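You operate a simulated robot arm through the tools that you are given. There is no shell and no other tool. Be economical: measure what you need, move in short steps, check, and stop when the job is done.

You run a simulated robot arm. Do the job below in one go: nothing can be reset, and whatever is moved stays where it is left.

## Task
Flake the spelt thick into the flaker's beaker and stop the flaker.
Fine: run it till the canister is empty, spill none; the flaker slide stays on thick.

The check looks at the end state, three seconds after you hand in, the way a careful person would. Anything else that was tipped, shoved, dropped, spilled or broken makes it a failure.

## Robot
A 6-joint arm with a two-finger parallel gripper, fixed in place. Base frame: the origin is at the foot of the arm, x ahead of it, y to its left, z up; the work surface is at about z = 900. Units: mm, rad, N and s.
With the tool pointing down near the work surface it reaches from about 240 to 660 mm from the base axis. Its first joint turns from -1.152 to 1.152 rad. Payload 2.9 kg.
The tool frame sits at the grasp point between the pads (the TCP): z along the fingers, y along the line on which they close. The tips reach 30 mm beyond it. Largest opening 110 mm; finger width 20, thickness 10; the body of the gripper, 48 by 112 mm, starts 55 mm behind the TCP.
Orientation is that of the tool frame in the base frame, as [roll, pitch, yaw] about the fixed x, y, z axes, in that order (R = Rz(yaw) Ry(pitch) Rx(roll)). With the fingers straight down and closing along the base's y, the tool's x points along the base's -x, its y along +y and its z along -z.

## Interface
- The arm moves only by the tool send_rows. Its argument "steps" is a list of rows, each an object (a shift or turn left out is 0, a gripper value left out holds the last) with "dp": the shift along the tool's x, y, z in units of 40 mm (1.0 is 40 mm), a list of three; "dr": the turn, a rotation vector about the tool's x, y, z in units of 4 degrees (1.0 is 4 degrees), a list of three. In form: [{"dp": [dx, dy, dz], "dr": [ax, ay, az]}, ...]. A call has 1 to 20 rows; each row shifts and turns the commanded pose from where the row before left it, along the tool's axes as they then stand. "jaw" is the closure in counts, from 0 (fully open) to 255 (shut), set as the call begins (left out, the last holds). A call with a number of a shift or a turn outside -1 to 1 is refused whole. Each row takes 0.2 s and may step no farther than 50 mm and 0.15 rad from the row before; otherwise, or with a gripper value out of range, the whole call is refused. Where a pose cannot be reached the arm comes as near as it can. A force on the tool above 40 N (or 10 N above the force at the start of the call, whichever is more), or a blocked arm, ends the call early, and 0.2 s more pass. The fingers move at their own pace (about 108 mm/s each) and stop on an object; they squeeze with about 31 N. The grip force told is the motor's: it shows also when the fingers shut on nothing. Time passes only in rows, and 0.2 s behind the last, so rows that do not move let the fingers close. It gives the time, the measured TCP pose, the force on the tool (base axes), the opening and the grip force at its end, in the units of the frame above (readings bear some noise), with the torque about the TCP (base axes, N m) and any sound that the robot's microphone picked up, and new pictures: "show" is both (left out), scene, wrist or none.
- Cameras (640 x 400 px; columns grow to the right, rows downward): "scene" is fixed at [79.7, 433.9, 1382.1]; the picture's right is [-0.74, -0.67, 0.00], its down [-0.39, 0.43, -0.81] and it looks along [0.54, -0.61, -0.58] (base axes); focal length 214 px, centre (320, 200). "wrist" rides on the gripper at [72, 17, -103] in the tool frame; the picture's right is [-0.23, 0.97, 0.00], its down [-0.76, -0.18, -0.62] and it looks along [-0.61, -0.14, 0.78] (tool axes); focal length 222 px, centre (320, 200). There is no depth. A picture from a camera that has moved, and an enlarged one, comes with that camera's place and axes in the base frame and with its lens.
- enlarge(camera, box): a new picture of the part [left, top, right, bottom] of that camera's present view, enlarged. The clock stands still meanwhile.
- finish_job(): hands the job in; it is judged then, once.

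Work in short steps. Places have to be worked out from the pictures, the camera data and where the tool is seen: move nearer, look again, correct. Check each grasp and each placing, and mend what went wrong. You have 120 turns and 200 pictures in all, those below and enlarged ones among them. Open the gripper and draw the arm clear of the work before you hand the job in, unless the task says otherwise; then end with one line.

The tools are called after "Call:" by a JSON object that holds its "method" and its "body". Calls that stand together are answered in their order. send_rows: Moves the arm, as the interface text tells. Its arguments: {"type":"object","properties":{"steps":{"type":"array"},"jaw":{"type":"number"},"show":{"type":"string","enum":["both","scene","wrist","none"]}},"required":["steps"]} The other tools are called the same way: enlarge (camera, box) takes an enlarged picture of a part of a camera's view; finish_job () hands the job in.

At the start:

```text
t: 0.0
eef_pos: [376.9, 199.5, 1276.1]
ee_rot: [-3.142, 0.001, -3.14]
wrist_force: [1.1, 0.1, -1.3]
moment: [-0.03, 0.02, 0.0]
width: 110.0
grip_force: 0.0
```

scene: 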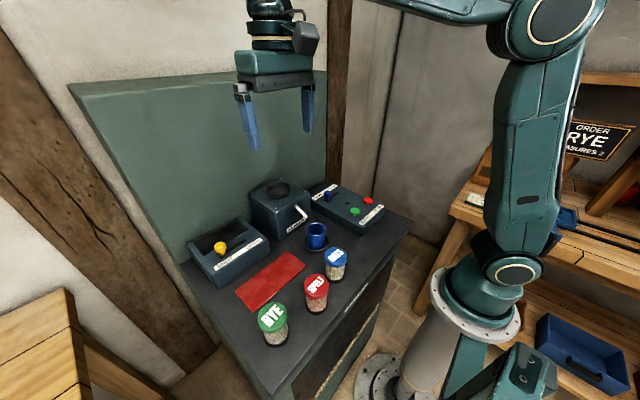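
wrist: 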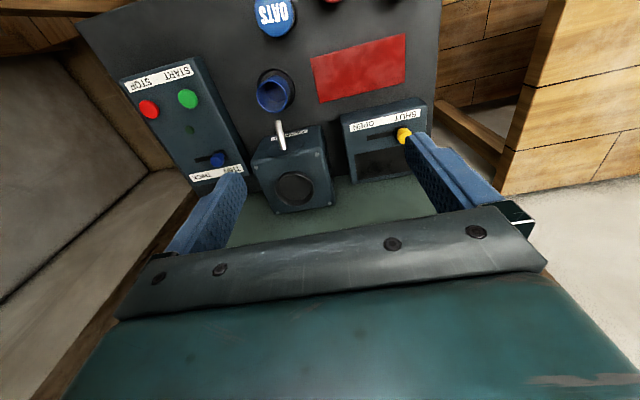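

I'll look closely at the machine parts and labels first.

Call:
{"method": "enlarge", "body": {"camera": "scene", "box": [180, 160, 420, 310]}}

Call:
{"method": "enlarge", "body": {"camera": "scene", "box": [240, 160, 400, 260]}}

Call:
{"method": "enlarge", "body": {"camera": "wrist", "box": [110, 40, 350, 190]}}

Call:
{"method": "enlarge", "body": {"camera": "scene", "box": [240, 230, 400, 350]}}

Call:
{"method": "enlarge", "body": {"camera": "wrist", "box": [250, 0, 490, 200]}}

```text
2.67 times, centred on (300, 235) of scene
camera zoom: at [79.7, 433.9, 1382.1], right [-0.74, -0.67, 0.0], down [-0.39, 0.43, -0.81], along [0.54, -0.61, -0.58], focal length 572 px, centre (373, 107)
```

zoom: 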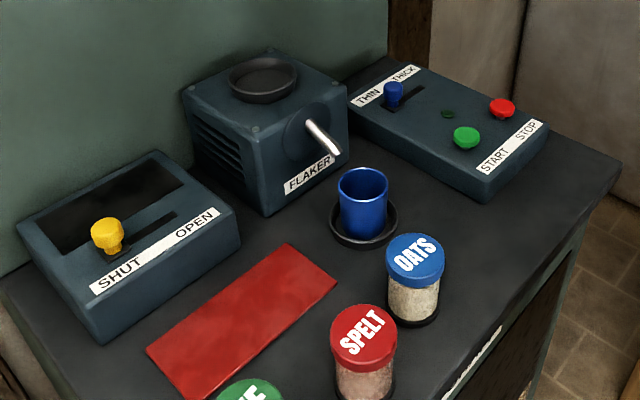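

```text
4.00 times, centred on (320, 210) of scene
camera zoom: at [79.7, 433.9, 1382.1], right [-0.74, -0.67, 0.0], down [-0.39, 0.43, -0.81], along [0.54, -0.61, -0.58], focal length 858 px, centre (320, 160)
```

zoom: 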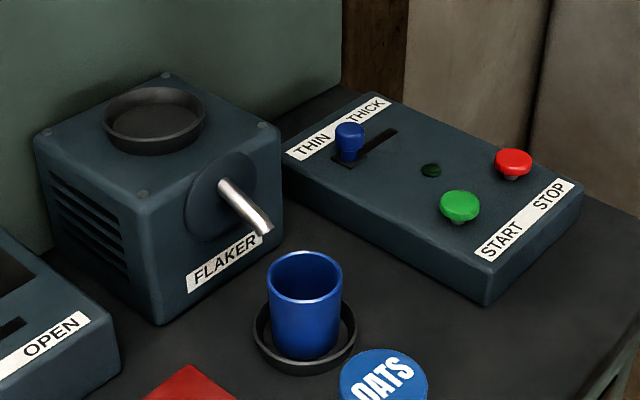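

```text
2.67 times, centred on (230, 115) of wrist
camera zoom: at [304.6, 216.2, 1380.0], right [0.23, 0.97, 0.0], down [0.76, -0.18, 0.62], along [0.61, -0.14, -0.78], focal length 592 px, centre (560, 427)
```

zoom: 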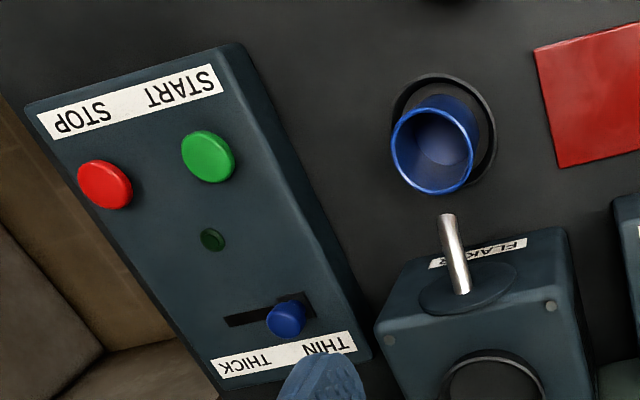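

```text
3.33 times, centred on (320, 290) of scene
camera zoom: at [79.7, 433.9, 1382.1], right [-0.74, -0.67, 0.0], down [-0.39, 0.43, -0.81], along [0.54, -0.61, -0.58], focal length 715 px, centre (320, -100)
```

zoom: 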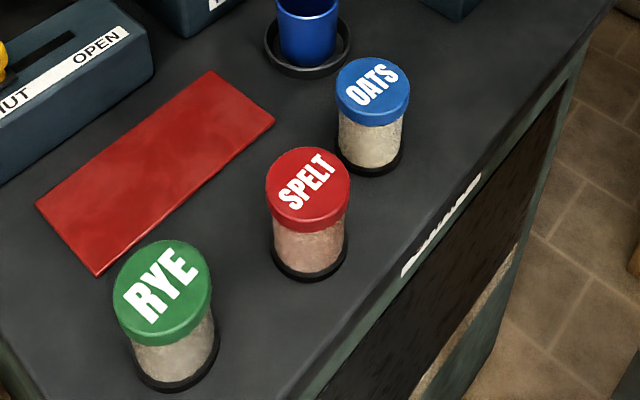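

```text
2.00 times, centred on (370, 100) of wrist
camera zoom: at [304.6, 216.2, 1380.0], right [0.23, 0.97, 0.0], down [0.76, -0.18, 0.62], along [0.61, -0.14, -0.78], focal length 444 px, centre (220, 400)
```

zoom: 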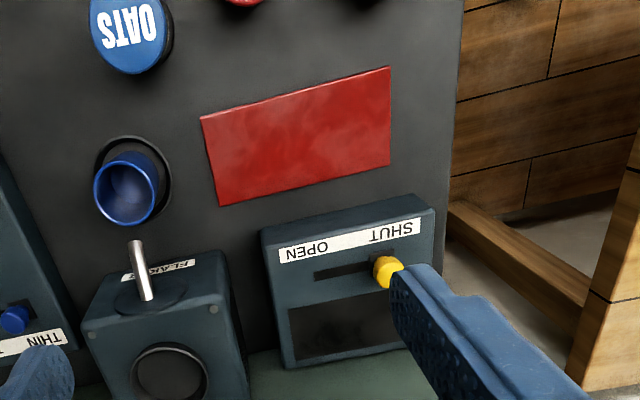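

The beaker stands near (386,105) with the spout above and behind it. The slide is on THIN and the canisters sit near the front edge. I'll move lower and back for a better look.

Call:
{"method": "send_rows", "body": {"steps": [{"dp": [0.6, 0, 1]}, {"dp": [0.6, 0, 1]}, {"dp": [0.6, 0, 1]}, {"dp": [0.6, 0, 0]}, {"dp": [0, 0, 0]}]}}

```text
t: 1.2
eef_pos: [280.2, 197.0, 1157.6]
ee_rot: [-3.142, 0.001, 3.141]
wrist_force: [0.3, 0.1, -0.2]
moment: [-0.04, -0.04, 0.01]
width: 109.7
grip_force: 0.1
camera wrist: at [207.7, 215.3, 1260.5], right [0.23, 0.97, 0.0], down [0.76, -0.18, 0.62], along [0.61, -0.14, -0.78], focal length 222 px, centre (320, 200)
```

scene: 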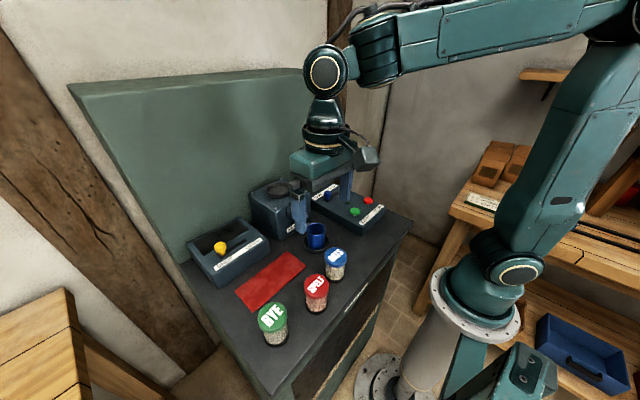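
wrist: 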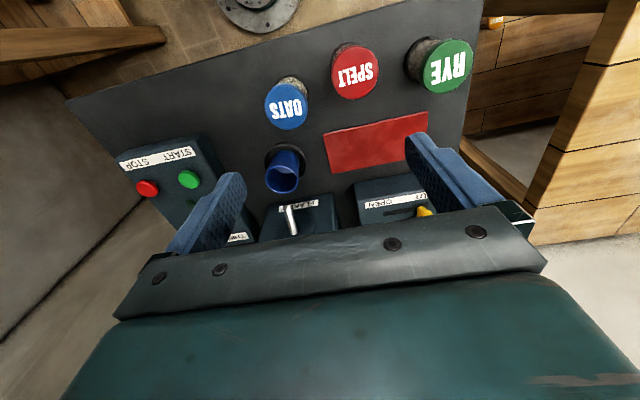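

Next, close views of the canisters and the SHUT/OPEN box.

Call:
{"method": "enlarge", "body": {"camera": "wrist", "box": [240, 20, 480, 220]}}

Call:
{"method": "enlarge", "body": {"camera": "scene", "box": [180, 205, 280, 285]}}

Call:
{"method": "enlarge", "body": {"camera": "scene", "box": [290, 240, 360, 320]}}

```text
2.00 times, centred on (360, 120) of wrist
camera zoom: at [207.7, 215.3, 1260.5], right [0.23, 0.97, 0.0], down [0.76, -0.18, 0.62], along [0.61, -0.14, -0.78], focal length 444 px, centre (240, 360)
```

zoom: 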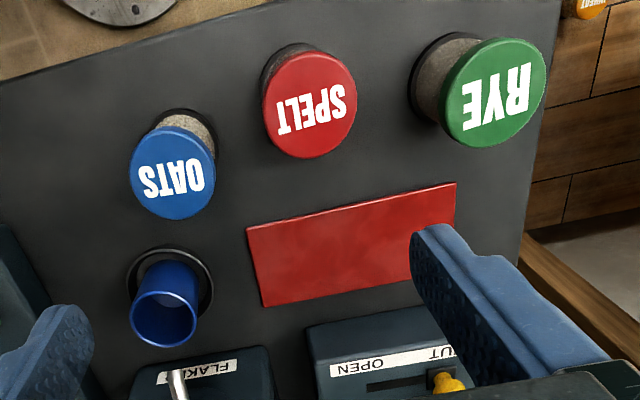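

```text
5.00 times, centred on (230, 245) of scene
camera zoom: at [79.7, 433.9, 1382.1], right [-0.74, -0.67, 0.0], down [-0.39, 0.43, -0.81], along [0.54, -0.61, -0.58], focal length 1072 px, centre (770, -25)
```

zoom: 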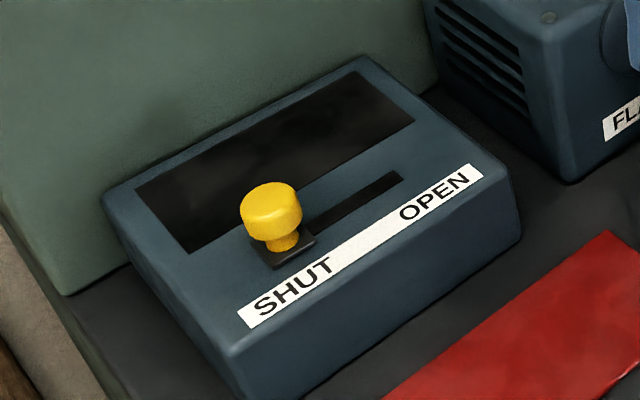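

```text
5.00 times, centred on (325, 280) of scene
camera zoom: at [79.7, 433.9, 1382.1], right [-0.74, -0.67, 0.0], down [-0.39, 0.43, -0.81], along [0.54, -0.61, -0.58], focal length 1072 px, centre (295, -200)
```

zoom: 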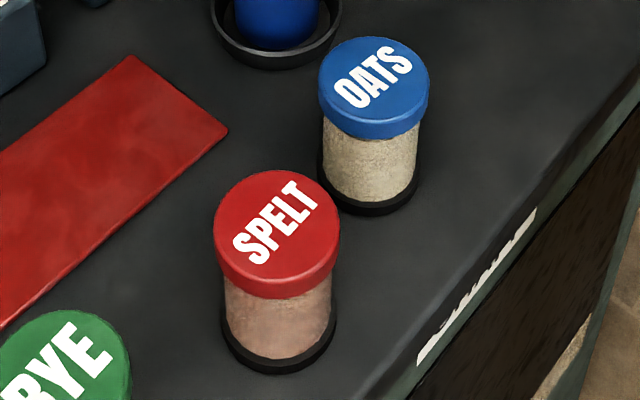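

I'll enlarge the front label and the flaker's top and spout.

Call:
{"method": "enlarge", "body": {"camera": "scene", "box": [335, 270, 395, 320]}}

Call:
{"method": "enlarge", "body": {"camera": "scene", "box": [560, 110, 640, 170]}}

```text
8.00 times, centred on (365, 295) of scene
camera zoom: at [79.7, 433.9, 1382.1], right [-0.74, -0.67, 0.0], down [-0.39, 0.43, -0.81], along [0.54, -0.61, -0.58], focal length 1716 px, centre (-40, -560)
```

zoom: 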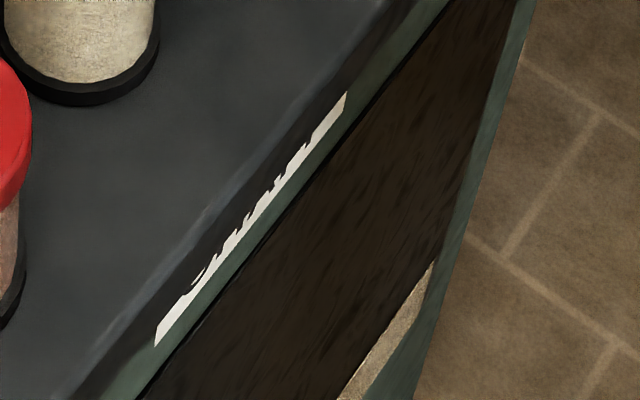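

```text
6.67 times, centred on (600, 140) of scene
camera zoom: at [79.7, 433.9, 1382.1], right [-0.74, -0.67, 0.0], down [-0.39, 0.43, -0.81], along [0.54, -0.61, -0.58], focal length 1430 px, centre (-1547, 600)
```

zoom: 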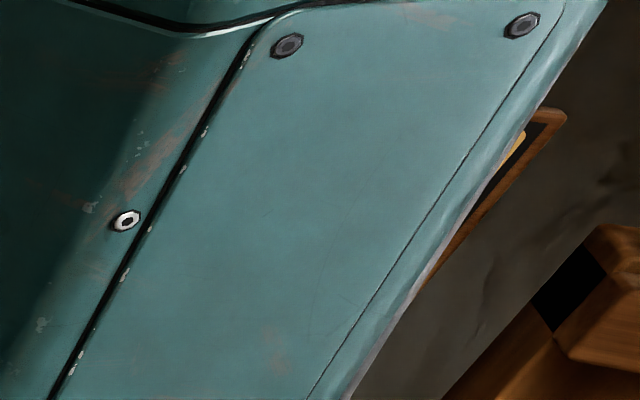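

I'll move over the control panel for a better estimate of the slide and the spout.

Call:
{"method": "send_rows", "body": {"steps": [{"dp": [-0.5, -0.95, 0]}, {"dp": [-0.5, -0.95, 0]}, {"dp": [-0.5, -0.95, 0]}, {"dp": [-0.5, -0.95, 0.2]}, {"dp": [-0.5, -0.95, 0.4]}, {"dp": [-0.5, -0.95, 0.4]}, {}], "show": "wrist"}}

Call:
{"method": "enlarge", "body": {"camera": "wrist", "box": [180, 0, 500, 210]}}

```text
t: 2.8
eef_pos: [403.9, -30.0, 1116.3]
ee_rot: [3.14, 0.001, -3.141]
wrist_force: [0.6, -0.4, 0.5]
moment: [0.03, 0.0, 0.0]
width: 109.9
grip_force: 0.0
camera wrist: at [332.1, -12.5, 1219.2], right [0.23, 0.97, 0.0], down [0.76, -0.18, 0.62], along [0.61, -0.14, -0.78], focal length 222 px, centre (320, 200)
```

wrist: 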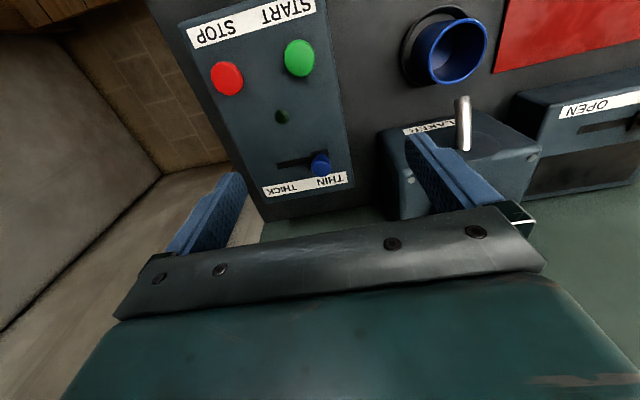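

```text
1.90 times, centred on (340, 105) of wrist
camera zoom: at [332.1, -12.5, 1219.2], right [0.23, 0.97, 0.0], down [0.76, -0.18, 0.62], along [0.61, -0.14, -0.78], focal length 423 px, centre (282, 381)
```

zoom: 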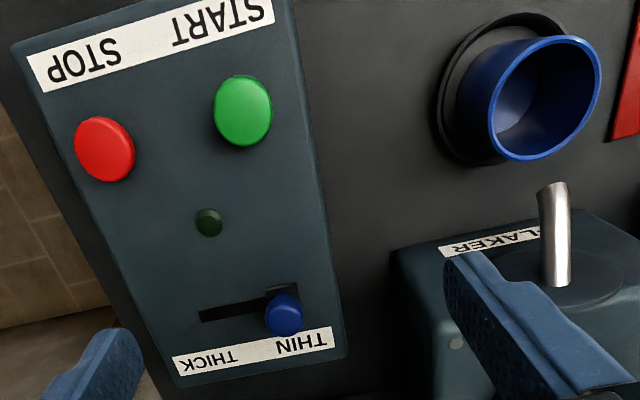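

The knob is at about (468,-42), top at z≈969, and the slot runs to y≈-107 on THICK. I'll come down straddling the knob.

Call:
{"method": "send_rows", "body": {"steps": [{"dp": [-0.8, -0.15, 0.4]}, {"dp": [-0.8, -0.15, 0.6]}, {"dp": [0, 0, 0.8]}, {"dp": [0, 0, 0.5]}, {}], "jaw": 120}}

Call:
{"method": "enlarge", "body": {"camera": "scene", "box": [240, 150, 400, 260]}}

```text
t: 4.0
eef_pos: [466.4, -38.6, 1025.2]
ee_rot: [3.141, 0.0, 3.141]
wrist_force: [-0.3, 0.4, -0.1]
moment: [0.0, -0.02, -0.03]
width: 58.1
grip_force: 0.0
camera wrist: at [394.1, -21.6, 1128.4], right [0.23, 0.97, 0.0], down [0.76, -0.18, 0.62], along [0.61, -0.14, -0.78], focal length 222 px, centre (320, 200)
```

scene: 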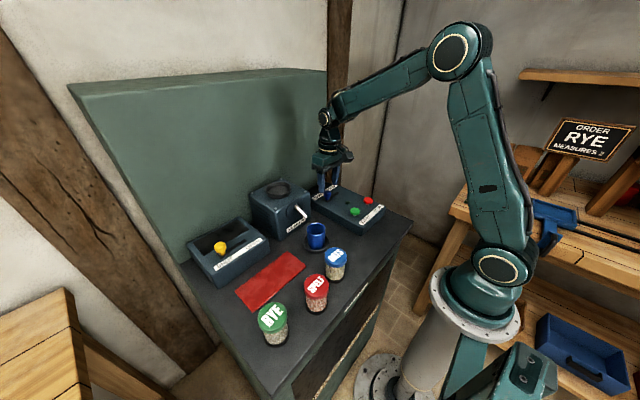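
wrist: 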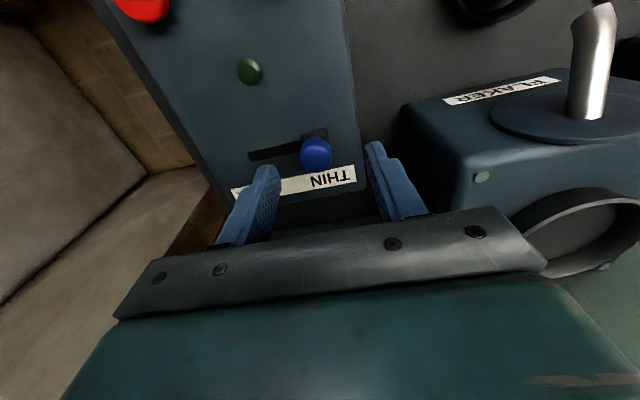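

```text
3.64 times, centred on (320, 205) of scene
camera zoom: at [79.7, 433.9, 1382.1], right [-0.74, -0.67, 0.0], down [-0.39, 0.43, -0.81], along [0.54, -0.61, -0.58], focal length 780 px, centre (320, 182)
```

zoom: 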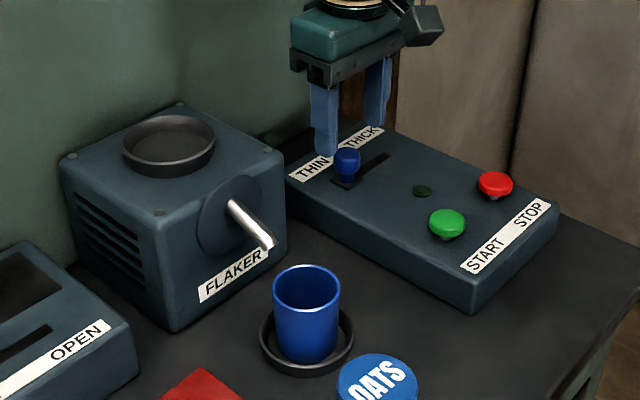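

The knob is re-measured at (471,-42). I'm lowering and gripping it.

Call:
{"method": "send_rows", "body": {"steps": [{"dp": [-0.1, -0.08, 0.5]}, {"dp": [0, 0, 0.5]}, {}], "jaw": 120}}

```text
t: 4.8
eef_pos: [471.2, -44.0, 986.0]
ee_rot: [3.141, 0.0, 3.141]
wrist_force: [0.2, 0.1, -0.8]
moment: [0.0, 0.0, 0.0]
width: 58.3
grip_force: 0.1
camera wrist: at [398.4, -26.6, 1089.5], right [0.23, 0.97, 0.0], down [0.76, -0.18, 0.62], along [0.61, -0.14, -0.78], focal length 222 px, centre (320, 200)
```

scene: 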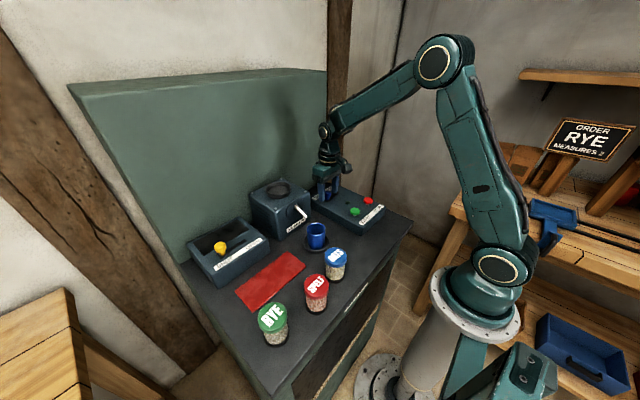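
wrist: 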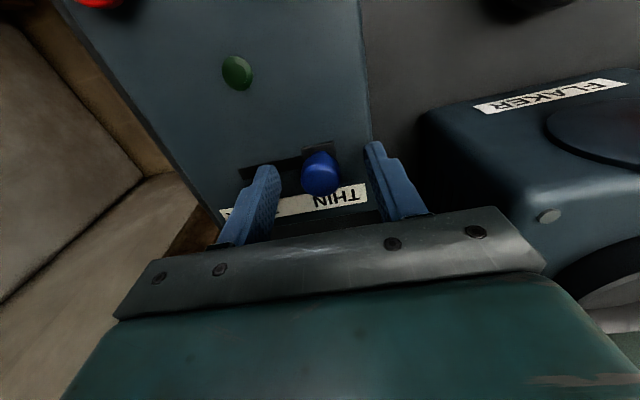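

Well placed. I'll close on the knob, then drag toward THICK (−y).

Call:
{"method": "send_rows", "body": {"steps": [{"dp": [0, 0, 0.15]}, {}, {}], "jaw": 255, "show": "none"}}

Call:
{"method": "send_rows", "body": {"steps": [{"dp": [0, -0.3, 0]}, {"dp": [0, -0.3, 0]}, {"dp": [0, -0.3, 0]}, {"dp": [0, -0.2, 0]}, {"dp": [0, -0.1, 0]}, {"dp": [0, -0.1, 0]}, {"dp": [0, -0.1, 0]}]}}

```text
t: 5.6
eef_pos: [470.6, -44.8, 982.7]
ee_rot: [-3.141, 0.007, -3.141]
wrist_force: [-9.4, -2.2, 39.6]
moment: [-0.03, 0.54, -0.07]
width: 25.2
grip_force: 44.9
```

```text
t: 7.2
eef_pos: [471.1, -100.6, 982.5]
ee_rot: [-3.14, 0.009, 3.14]
wrist_force: [5.6, 0.8, 30.4]
moment: [-0.05, -1.07, 0.01]
width: 25.4
grip_force: 44.9
camera wrist: at [397.9, -82.9, 1084.2], right [0.23, 0.97, 0.0], down [0.76, -0.18, 0.63], along [0.61, -0.14, -0.78], focal length 222 px, centre (320, 200)
```

scene: 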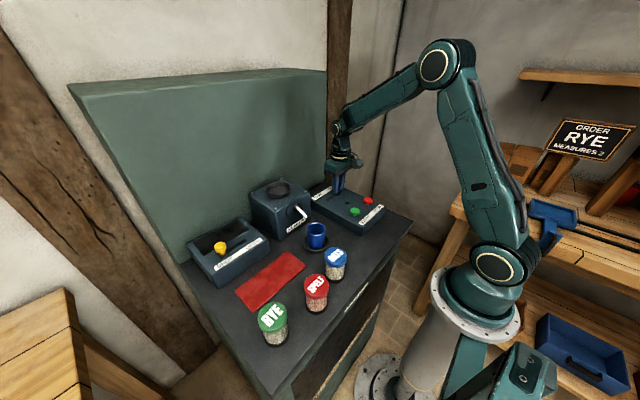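
wrist: 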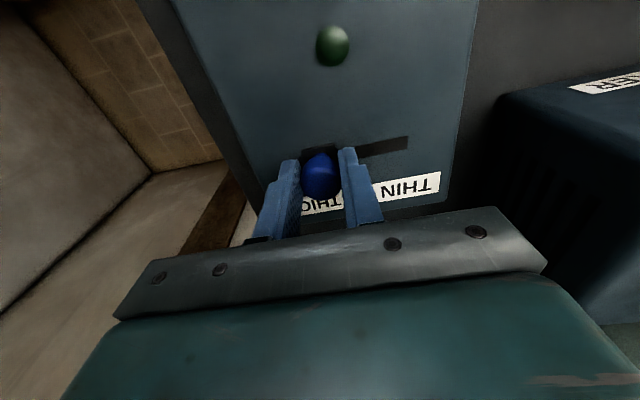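

The knob moved 56 mm with no end-stop force yet. I'll ease it up a hair to relieve the vertical force and go a bit further.

Call:
{"method": "send_rows", "body": {"steps": [{"dp": [0, 0, -0.07]}, {"dp": [0, -0.1, 0]}, {"dp": [0, -0.1, 0]}, {"dp": [0, -0.1, 0]}], "show": "wrist"}}

Call:
{"method": "enlarge", "body": {"camera": "wrist", "box": [220, 80, 460, 230]}}

```text
t: 8.2
eef_pos: [470.3, -104.9, 982.3]
ee_rot: [3.135, 0.004, -3.124]
wrist_force: [4.4, 5.7, -0.7]
moment: [0.22, -0.03, -0.05]
width: 25.3
grip_force: 45.2
stopped in row 4: the force on the tool passed its limit at 44 N (the readings are from after the stop); the commanded pose is now the measured one
camera wrist: at [398.0, -89.6, 1084.7], right [0.21, 0.98, 0.01], down [0.76, -0.17, 0.62], along [0.61, -0.12, -0.78], focal length 222 px, centre (320, 200)
```

wrist: 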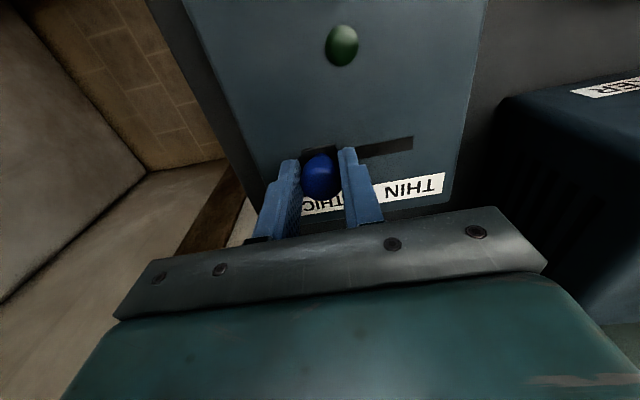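

```text
2.67 times, centred on (340, 155) of wrist
camera zoom: at [398.0, -89.6, 1084.7], right [0.21, 0.98, 0.01], down [0.76, -0.17, 0.62], along [0.61, -0.12, -0.78], focal length 592 px, centre (267, 320)
```

zoom: 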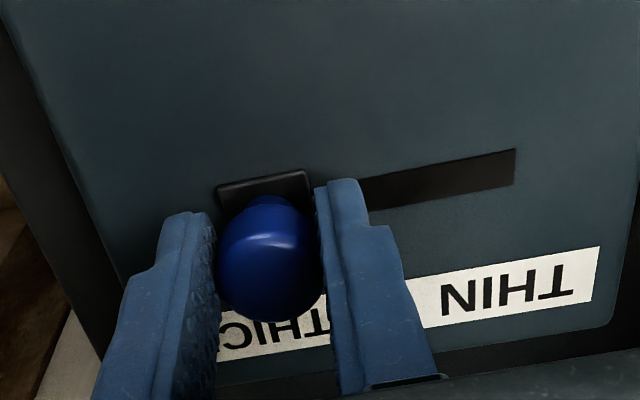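

The slide is hard against the THICK stop. I'll release it, rise, and look at the spout.

Call:
{"method": "send_rows", "body": {"steps": [{}, {}, {"dp": [0, 0, -0.8]}, {"dp": [0, 0, -1]}, {"dp": [0, 0, -1], "dr": [0, 0, 0.25]}, {"dp": [0.5, 1, -0.4]}, {"dp": [0.5, 1, 0]}, {"dp": [0.5, 1, 0]}, {}], "jaw": 120}}

Call:
{"method": "enlarge", "body": {"camera": "scene", "box": [270, 180, 350, 240]}}

Call:
{"method": "enlarge", "body": {"camera": "wrist", "box": [180, 0, 500, 210]}}

```text
t: 10.2
eef_pos: [407.6, 13.7, 1111.9]
ee_rot: [3.137, 0.003, 3.14]
wrist_force: [0.2, 0.0, -1.1]
moment: [-0.01, 0.0, 0.03]
width: 58.4
grip_force: 0.1
camera wrist: at [336.2, 30.3, 1215.1], right [0.23, 0.97, 0.01], down [0.76, -0.18, 0.62], along [0.61, -0.14, -0.78], focal length 222 px, centre (320, 200)
```

scene: 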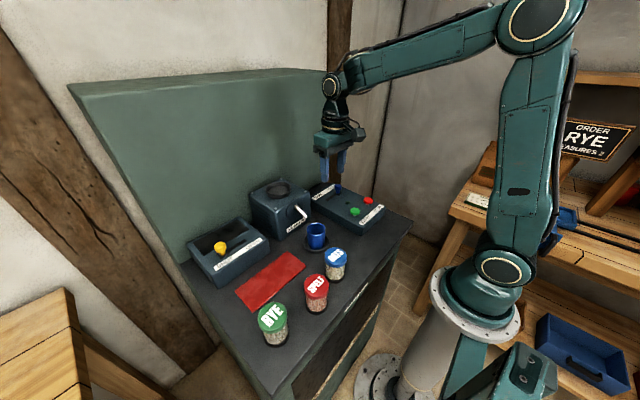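
wrist: 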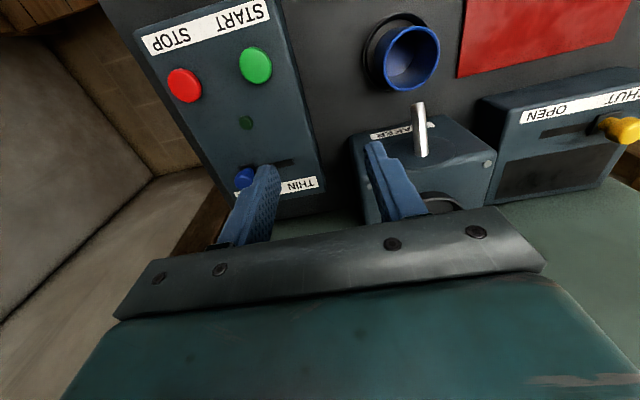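

```text
6.67 times, centred on (310, 210) of scene
camera zoom: at [79.7, 433.9, 1382.1], right [-0.74, -0.67, 0.0], down [-0.39, 0.43, -0.81], along [0.54, -0.61, -0.58], focal length 1430 px, centre (387, 133)
```

zoom: 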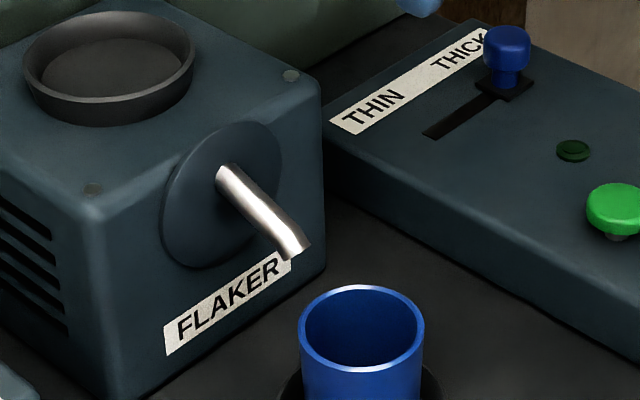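

```text
1.90 times, centred on (340, 105) of wrist
camera zoom: at [336.2, 30.3, 1215.1], right [0.23, 0.97, 0.01], down [0.76, -0.18, 0.62], along [0.61, -0.14, -0.78], focal length 423 px, centre (282, 381)
```

zoom: 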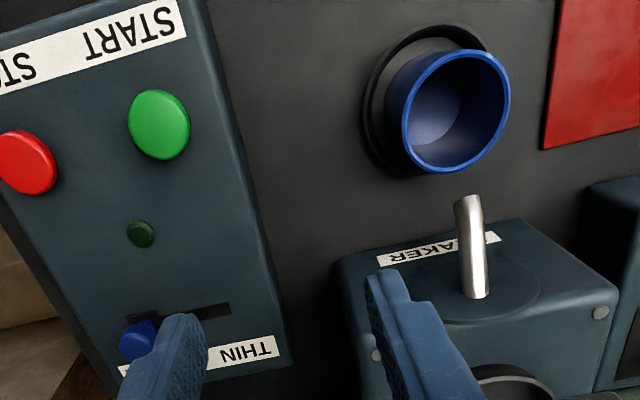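

The beaker sits centred in its fixed tray at (383,110), and the spout throws toward it. The hopper ring is near (529,112, rim z≈1036). I'll look into the ring from above.

Call:
{"method": "send_rows", "body": {"steps": [{"dp": [-0.8, 0.5, 0]}, {"dp": [-0.8, 0.5, 0]}, {"dp": [-0.8, 0.5, 0]}, {"dp": [-0.8, 0.5, 0]}, {}], "jaw": 0, "show": "wrist"}}

Call:
{"method": "enlarge", "body": {"camera": "wrist", "box": [220, 20, 460, 220]}}

```text
t: 11.4
eef_pos: [539.7, 94.4, 1113.9]
ee_rot: [3.135, 0.004, -3.141]
wrist_force: [-0.4, 0.1, 0.9]
moment: [-0.01, 0.03, 0.01]
width: 110.3
grip_force: 0.1
camera wrist: at [466.2, 111.4, 1216.1], right [0.23, 0.97, 0.01], down [0.76, -0.18, 0.62], along [0.61, -0.14, -0.78], focal length 222 px, centre (320, 200)
```

wrist: 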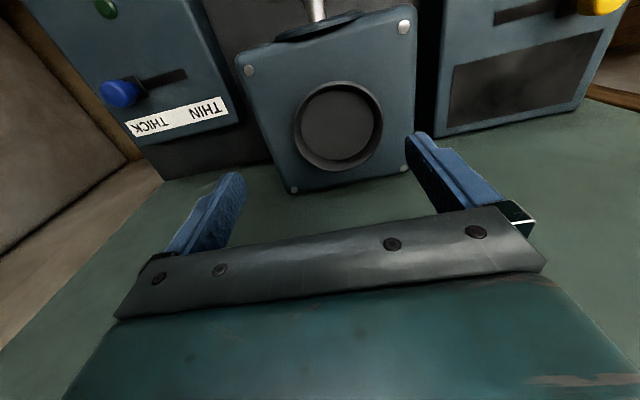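

```text
2.00 times, centred on (340, 120) of wrist
camera zoom: at [466.2, 111.4, 1216.1], right [0.23, 0.97, 0.01], down [0.76, -0.18, 0.62], along [0.61, -0.14, -0.78], focal length 444 px, centre (280, 360)
```

zoom: 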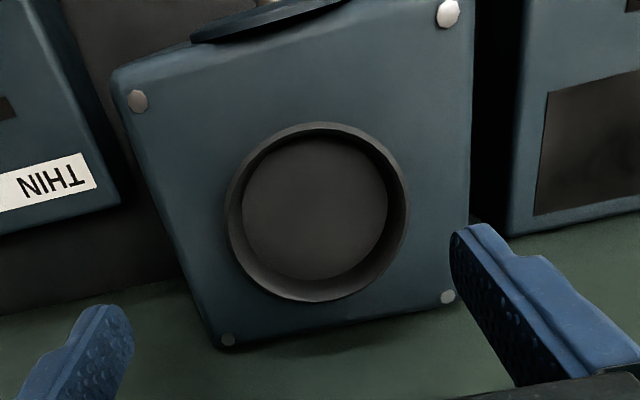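

I'll zoom further into the socket for its centre.

Call:
{"method": "enlarge", "body": {"camera": "wrist", "box": [280, 70, 400, 180]}}

```text
3.64 times, centred on (340, 125) of wrist
camera zoom: at [466.2, 111.4, 1216.1], right [0.23, 0.97, 0.01], down [0.76, -0.18, 0.62], along [0.61, -0.14, -0.78], focal length 808 px, centre (247, 473)
```

zoom: 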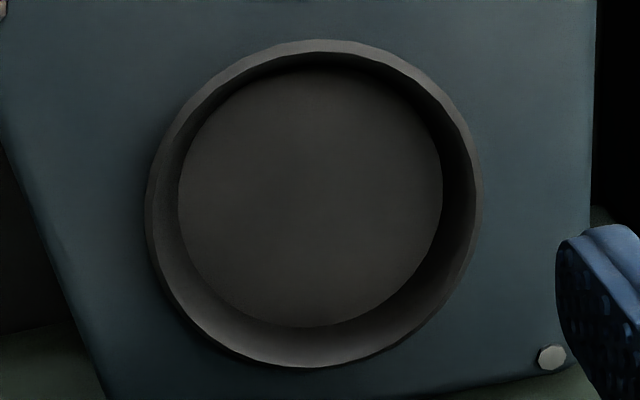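

The socket centre is about (540,110.5), floor z≈1020, floor diameter ≈65. Now I'll go above the SPELT canister near (260,243) to refine its position.

Call:
{"method": "send_rows", "body": {"steps": [{"dp": [0.9, 0.47, 0]}, {"dp": [0.9, 0.47, 0]}, {"dp": [0.9, 0.47, 0]}, {"dp": [0.9, 0.47, 0]}, {"dp": [0.9, 0.47, 0]}, {"dp": [0.9, 0.47, 0]}, {"dp": [0.9, 0.47, 0]}, {"dp": [0.65, 0.4, 0.4]}, {"dp": [0, 0, 0.5]}, {}], "jaw": 80}}

Call:
{"method": "enlarge", "body": {"camera": "wrist", "box": [160, 0, 480, 220]}}

```text
t: 13.6
eef_pos: [259.9, 242.7, 1075.6]
ee_rot: [3.134, 0.005, 3.14]
wrist_force: [0.4, -0.1, 0.0]
moment: [-0.02, -0.05, 0.02]
width: 75.6
grip_force: 0.1
camera wrist: at [187.6, 259.6, 1179.3], right [0.23, 0.97, 0.01], down [0.76, -0.18, 0.62], along [0.61, -0.14, -0.78], focal length 222 px, centre (320, 200)
```

scene: 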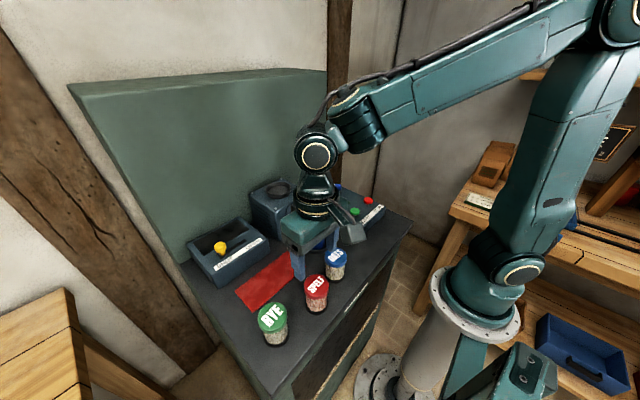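
wrist: 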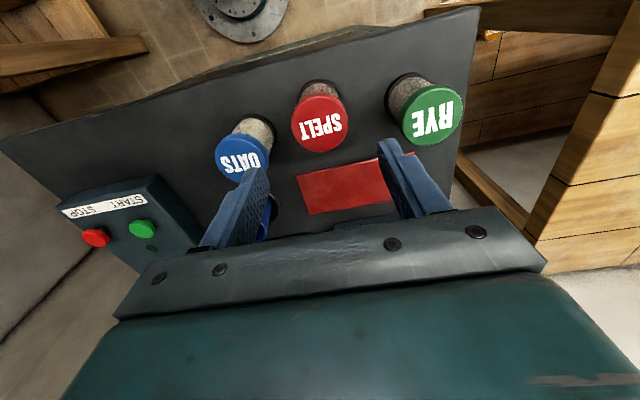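

```text
1.82 times, centred on (320, 110) of wrist
camera zoom: at [187.6, 259.6, 1179.3], right [0.23, 0.97, 0.01], down [0.76, -0.18, 0.62], along [0.61, -0.14, -0.78], focal length 404 px, centre (320, 364)
```

zoom: 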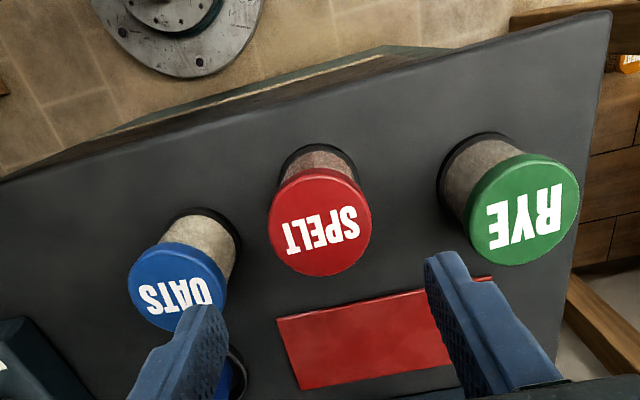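

SPELT reads near (260,243.5), with its top at z≈966–977. I'll descend a bit to compare the finger tips with the lid.

Call:
{"method": "send_rows", "body": {"steps": [{"dp": [0, 0.02, 0.8]}, {"dp": [0, 0, 0.75]}, {}]}}

Call:
{"method": "enlarge", "body": {"camera": "scene", "box": [260, 210, 380, 330]}}

```text
t: 14.4
eef_pos: [260.4, 244.2, 1014.6]
ee_rot: [3.136, 0.004, 3.141]
wrist_force: [0.0, 0.1, 0.2]
moment: [-0.01, -0.02, 0.01]
width: 75.4
grip_force: 0.2
camera wrist: at [187.7, 261.5, 1117.6], right [0.23, 0.97, 0.01], down [0.76, -0.18, 0.62], along [0.61, -0.14, -0.78], focal length 222 px, centre (320, 200)
```

scene: 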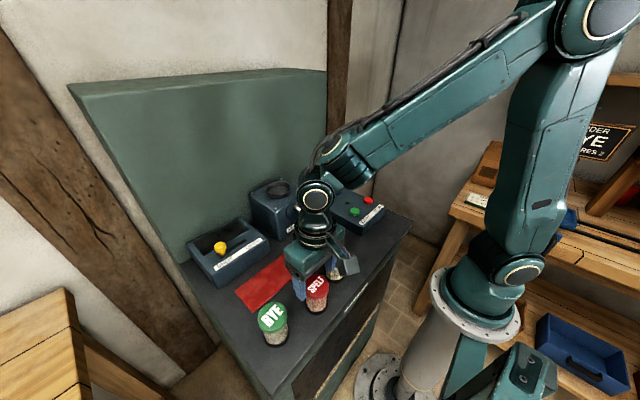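
wrist: 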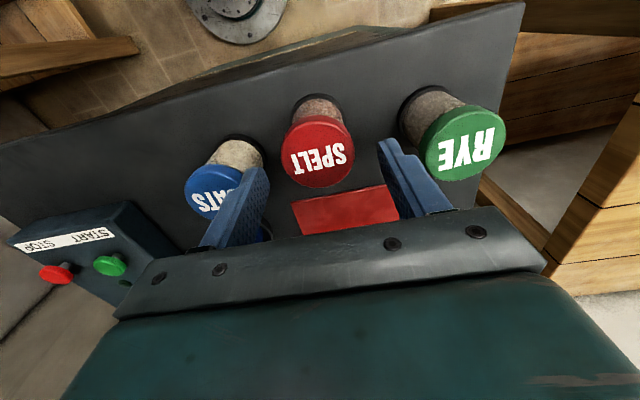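

```text
3.33 times, centred on (320, 270) of scene
camera zoom: at [79.7, 433.9, 1382.1], right [-0.74, -0.67, 0.0], down [-0.39, 0.43, -0.81], along [0.54, -0.61, -0.58], focal length 715 px, centre (320, -33)
```

zoom: 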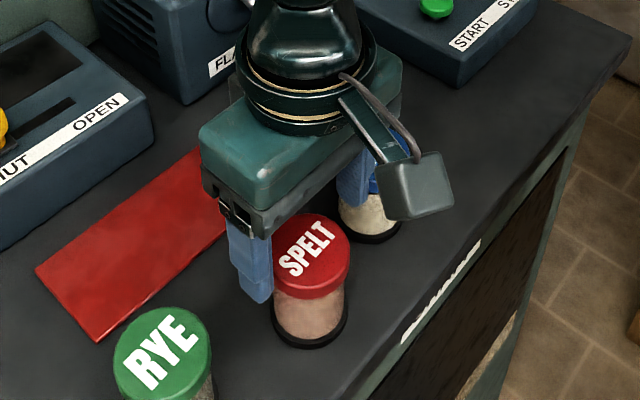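

Aligned (lid centre ≈(258–261,244)), and the fingers have about 10 mm to the neighbours. Descending to TCP z≈956.

Call:
{"method": "send_rows", "body": {"steps": [{"dp": [0, 0, 0.5]}, {"dp": [0, 0, 0.5]}, {"dp": [0, 0, 0.46]}, {}]}}

```text
t: 15.4
eef_pos: [261.8, 243.7, 955.6]
ee_rot: [3.137, 0.003, 3.14]
wrist_force: [0.1, -0.7, 0.3]
moment: [0.0, 0.02, -0.01]
width: 75.5
grip_force: 0.0
camera wrist: at [189.4, 260.9, 1057.9], right [0.23, 0.97, 0.01], down [0.76, -0.18, 0.62], along [0.61, -0.14, -0.78], focal length 222 px, centre (320, 200)
```

scene: 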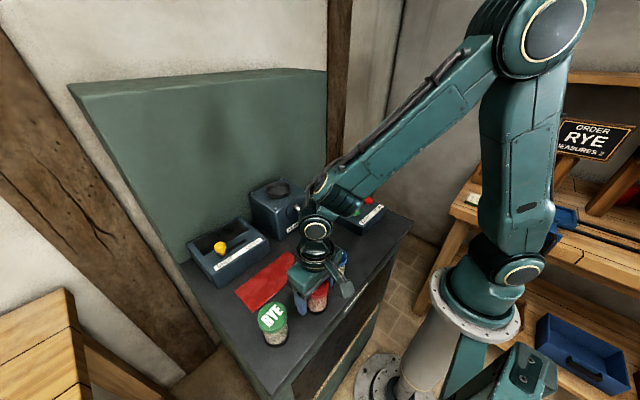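
wrist: 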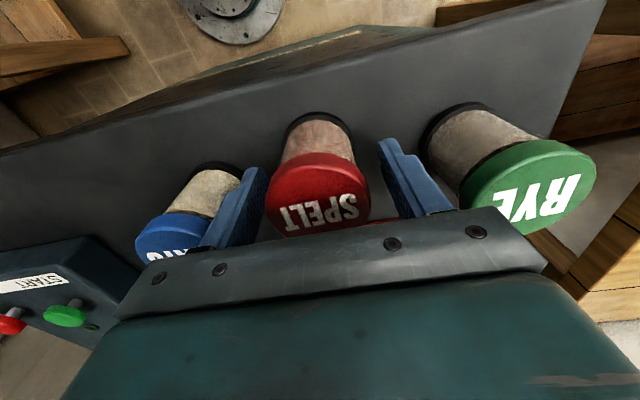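

The fingers straddle SPELT symmetrically. I'll close and lift slightly.

Call:
{"method": "send_rows", "body": {"steps": [{}, {}, {}], "jaw": 255, "show": "none"}}

Call:
{"method": "send_rows", "body": {"steps": [{"dp": [0, 0, -0.3]}, {"dp": [0, 0, -0.7]}, {"dp": [0, 0, -0.6]}, {}]}}

Call:
{"method": "enlarge", "body": {"camera": "scene", "box": [260, 210, 380, 330]}}

```text
t: 16.2
eef_pos: [262.5, 244.4, 955.7]
ee_rot: [3.137, 0.004, 3.139]
wrist_force: [0.3, -0.2, 0.0]
moment: [-0.01, 0.02, 0.02]
width: 53.1
grip_force: 31.1
```

```text
t: 17.2
eef_pos: [260.9, 242.7, 1018.6]
ee_rot: [3.137, 0.003, 3.141]
wrist_force: [0.2, -0.2, -1.7]
moment: [-0.05, -0.01, 0.02]
width: 53.1
grip_force: 31.3
camera wrist: at [187.6, 260.0, 1121.7], right [0.23, 0.97, 0.01], down [0.76, -0.18, 0.62], along [0.61, -0.14, -0.78], focal length 222 px, centre (320, 200)
```

scene: 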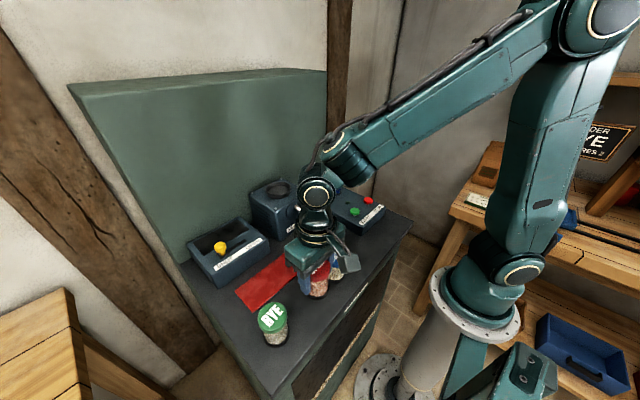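
wrist: 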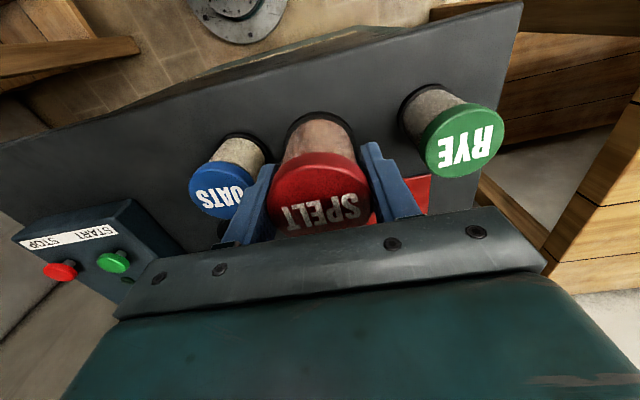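

```text
3.33 times, centred on (320, 270) of scene
camera zoom: at [79.7, 433.9, 1382.1], right [-0.74, -0.67, 0.0], down [-0.39, 0.43, -0.81], along [0.54, -0.61, -0.58], focal length 715 px, centre (320, -33)
```

zoom: 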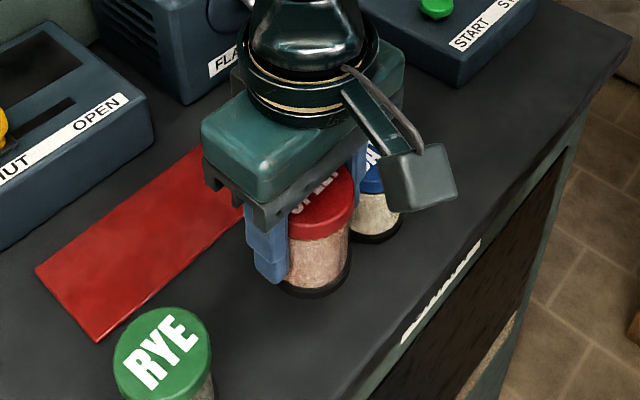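

SPELT is lifted whole, with the grip at lid height. I'll carry it high to above the socket.

Call:
{"method": "send_rows", "body": {"steps": [{"dp": [0, 0, -1]}, {"dp": [0, 0, -1]}, {"dp": [-0.3, -0.15, -0.7]}, {"dp": [-0.7, -0.33, 0]}, {"dp": [-0.8, -0.38, 0]}, {"dp": [-0.8, -0.38, 0]}, {"dp": [-0.8, -0.38, 0]}, {"dp": [-0.8, -0.38, 0]}, {"dp": [-0.8, -0.38, 0]}, {"dp": [-0.8, -0.38, 0]}, {"dp": [-0.7, -0.34, 0]}, {"dp": [-0.4, -0.2, 0]}, {}, {}]}}

Call:
{"method": "enlarge", "body": {"camera": "scene", "box": [220, 130, 340, 230]}}

Call:
{"method": "enlarge", "body": {"camera": "wrist", "box": [200, 40, 440, 220]}}

```text
t: 20.2
eef_pos: [535.1, 110.4, 1126.3]
ee_rot: [3.135, 0.003, 3.141]
wrist_force: [0.4, 0.8, -2.5]
moment: [0.02, 0.0, -0.01]
width: 53.3
grip_force: 30.8
camera wrist: at [463.4, 127.2, 1230.0], right [0.23, 0.97, 0.01], down [0.76, -0.18, 0.62], along [0.61, -0.14, -0.78], focal length 222 px, centre (320, 200)
```

scene: 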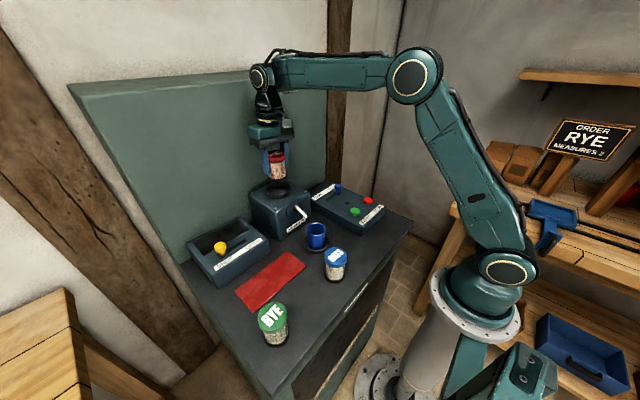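
wrist: 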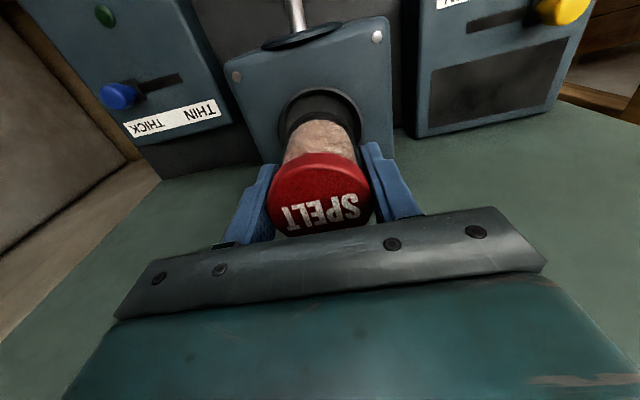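

```text
4.00 times, centred on (280, 180) of scene
camera zoom: at [79.8, 433.9, 1382.1], right [-0.74, -0.67, 0.0], down [-0.39, 0.43, -0.81], along [0.54, -0.61, -0.58], focal length 858 px, centre (480, 280)
```

zoom: 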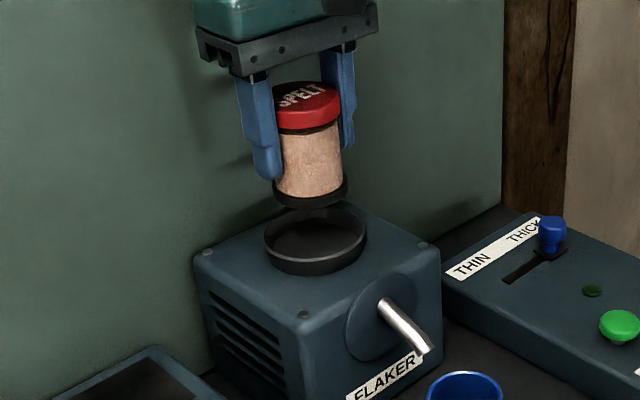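

```text
2.22 times, centred on (320, 130) of wrist
camera zoom: at [463.4, 127.2, 1230.0], right [0.23, 0.97, 0.01], down [0.76, -0.18, 0.62], along [0.61, -0.14, -0.78], focal length 494 px, centre (320, 356)
```

zoom: 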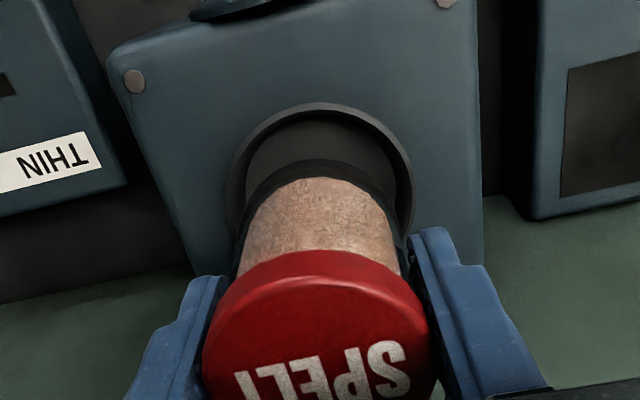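

The canister hangs centred on the TCP; the socket centre is 5 mm further in x. I'll adjust and lower to just above the rim.

Call:
{"method": "send_rows", "body": {"steps": [{"dp": [-0.12, 0, 0.4]}, {"dp": [0, 0, 0.3]}, {}]}}

Call:
{"method": "enlarge", "body": {"camera": "scene", "box": [240, 130, 320, 230]}}

Call:
{"method": "enlarge", "body": {"camera": "wrist", "box": [240, 60, 400, 180]}}

```text
t: 21.0
eef_pos: [540.9, 111.6, 1099.9]
ee_rot: [3.136, 0.003, 3.14]
wrist_force: [-0.1, 0.6, -2.7]
moment: [0.01, -0.01, -0.02]
width: 53.1
grip_force: 30.5
camera wrist: at [468.5, 127.2, 1201.6], right [0.23, 0.97, 0.01], down [0.76, -0.18, 0.62], along [0.61, -0.14, -0.78], focal length 222 px, centre (320, 200)
```

scene: 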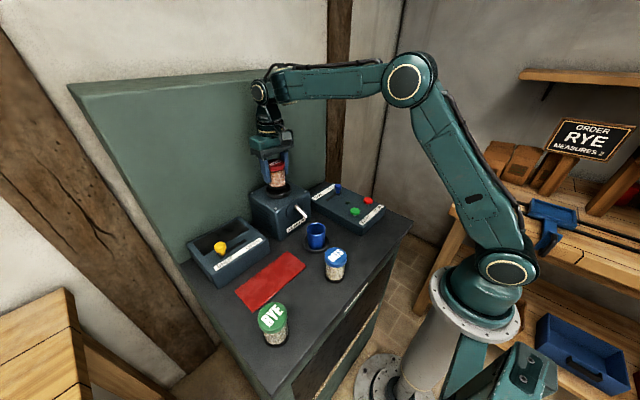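
wrist: 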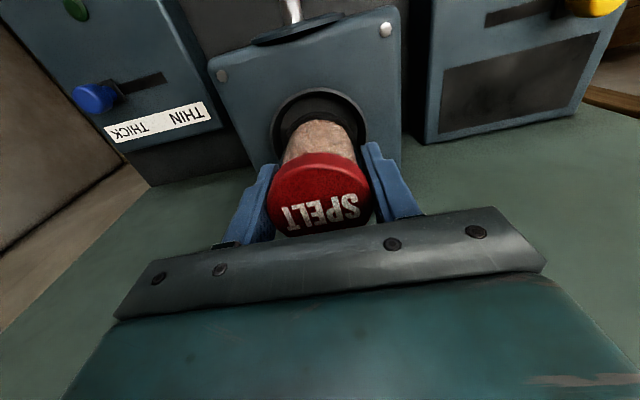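

```text
4.00 times, centred on (280, 180) of scene
camera zoom: at [79.8, 433.9, 1382.1], right [-0.74, -0.67, 0.0], down [-0.39, 0.43, -0.81], along [0.54, -0.61, -0.58], focal length 858 px, centre (480, 280)
```

zoom: 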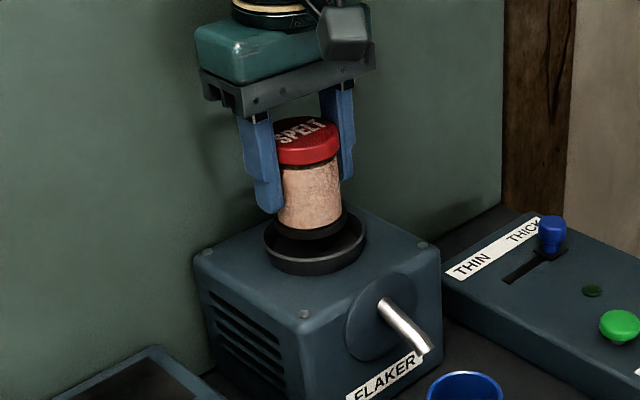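

```text
3.33 times, centred on (320, 120) of wrist
camera zoom: at [468.5, 127.2, 1201.6], right [0.23, 0.97, 0.01], down [0.76, -0.18, 0.62], along [0.61, -0.14, -0.78], focal length 740 px, centre (320, 467)
```

zoom: 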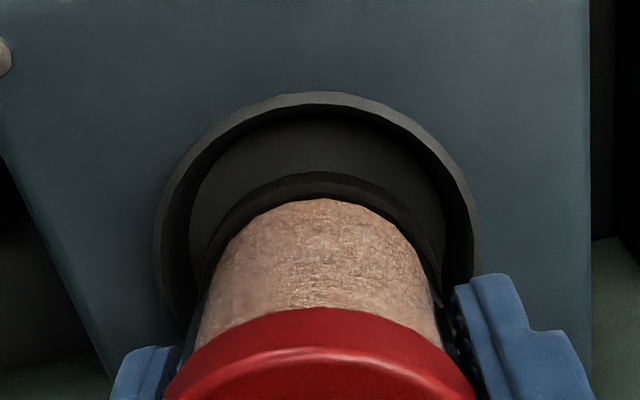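

Alignment is within about 2 mm. Lowering gently until contact.

Call:
{"method": "send_rows", "body": {"steps": [{"dp": [-0.02, 0, 0.2]}, {"dp": [0, 0, 0.15]}, {"dp": [0, 0, 0.1]}, {"dp": [0, 0, 0.05]}, {}], "show": "none"}}

Call:
{"method": "send_rows", "body": {"steps": [{"dp": [0, 0, 0.05]}, {}]}}

Call:
{"method": "enlarge", "body": {"camera": "scene", "box": [240, 130, 320, 230]}}

```text
t: 22.2
eef_pos: [540.6, 110.5, 1078.7]
ee_rot: [3.136, 0.003, 3.139]
wrist_force: [-0.7, -0.3, -1.4]
moment: [0.0, 0.0, -0.04]
width: 53.3
grip_force: 31.4
```

```text
t: 22.8
eef_pos: [541.8, 110.3, 1078.3]
ee_rot: [3.135, 0.007, -3.141]
wrist_force: [-5.4, 1.7, 18.9]
moment: [-0.43, 0.52, -0.14]
width: 53.1
grip_force: 31.4
camera wrist: at [469.2, 127.1, 1182.0], right [0.23, 0.97, 0.01], down [0.76, -0.18, 0.63], along [0.61, -0.14, -0.78], focal length 222 px, centre (320, 200)
```

scene: 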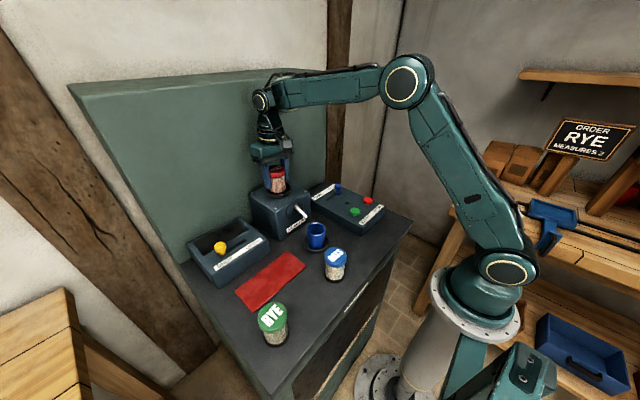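
wrist: 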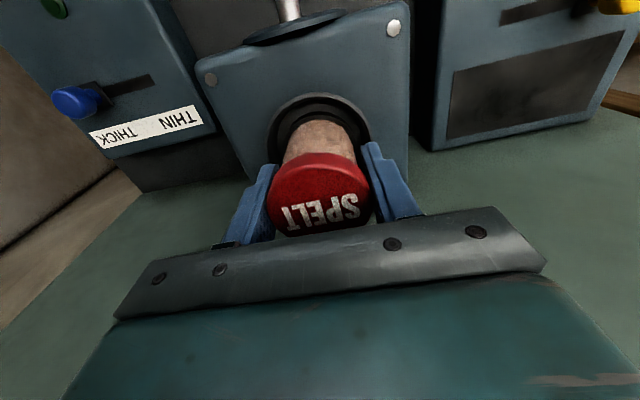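

```text
4.00 times, centred on (280, 180) of scene
camera zoom: at [79.2, 433.9, 1382.2], right [-0.74, -0.67, 0.0], down [-0.39, 0.43, -0.81], along [0.54, -0.61, -0.58], focal length 858 px, centre (480, 280)
```

zoom: 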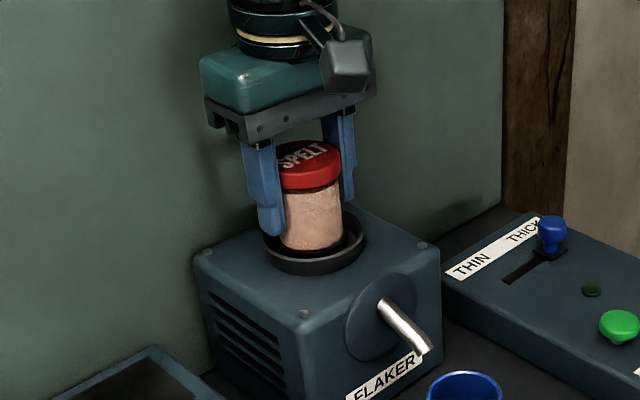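

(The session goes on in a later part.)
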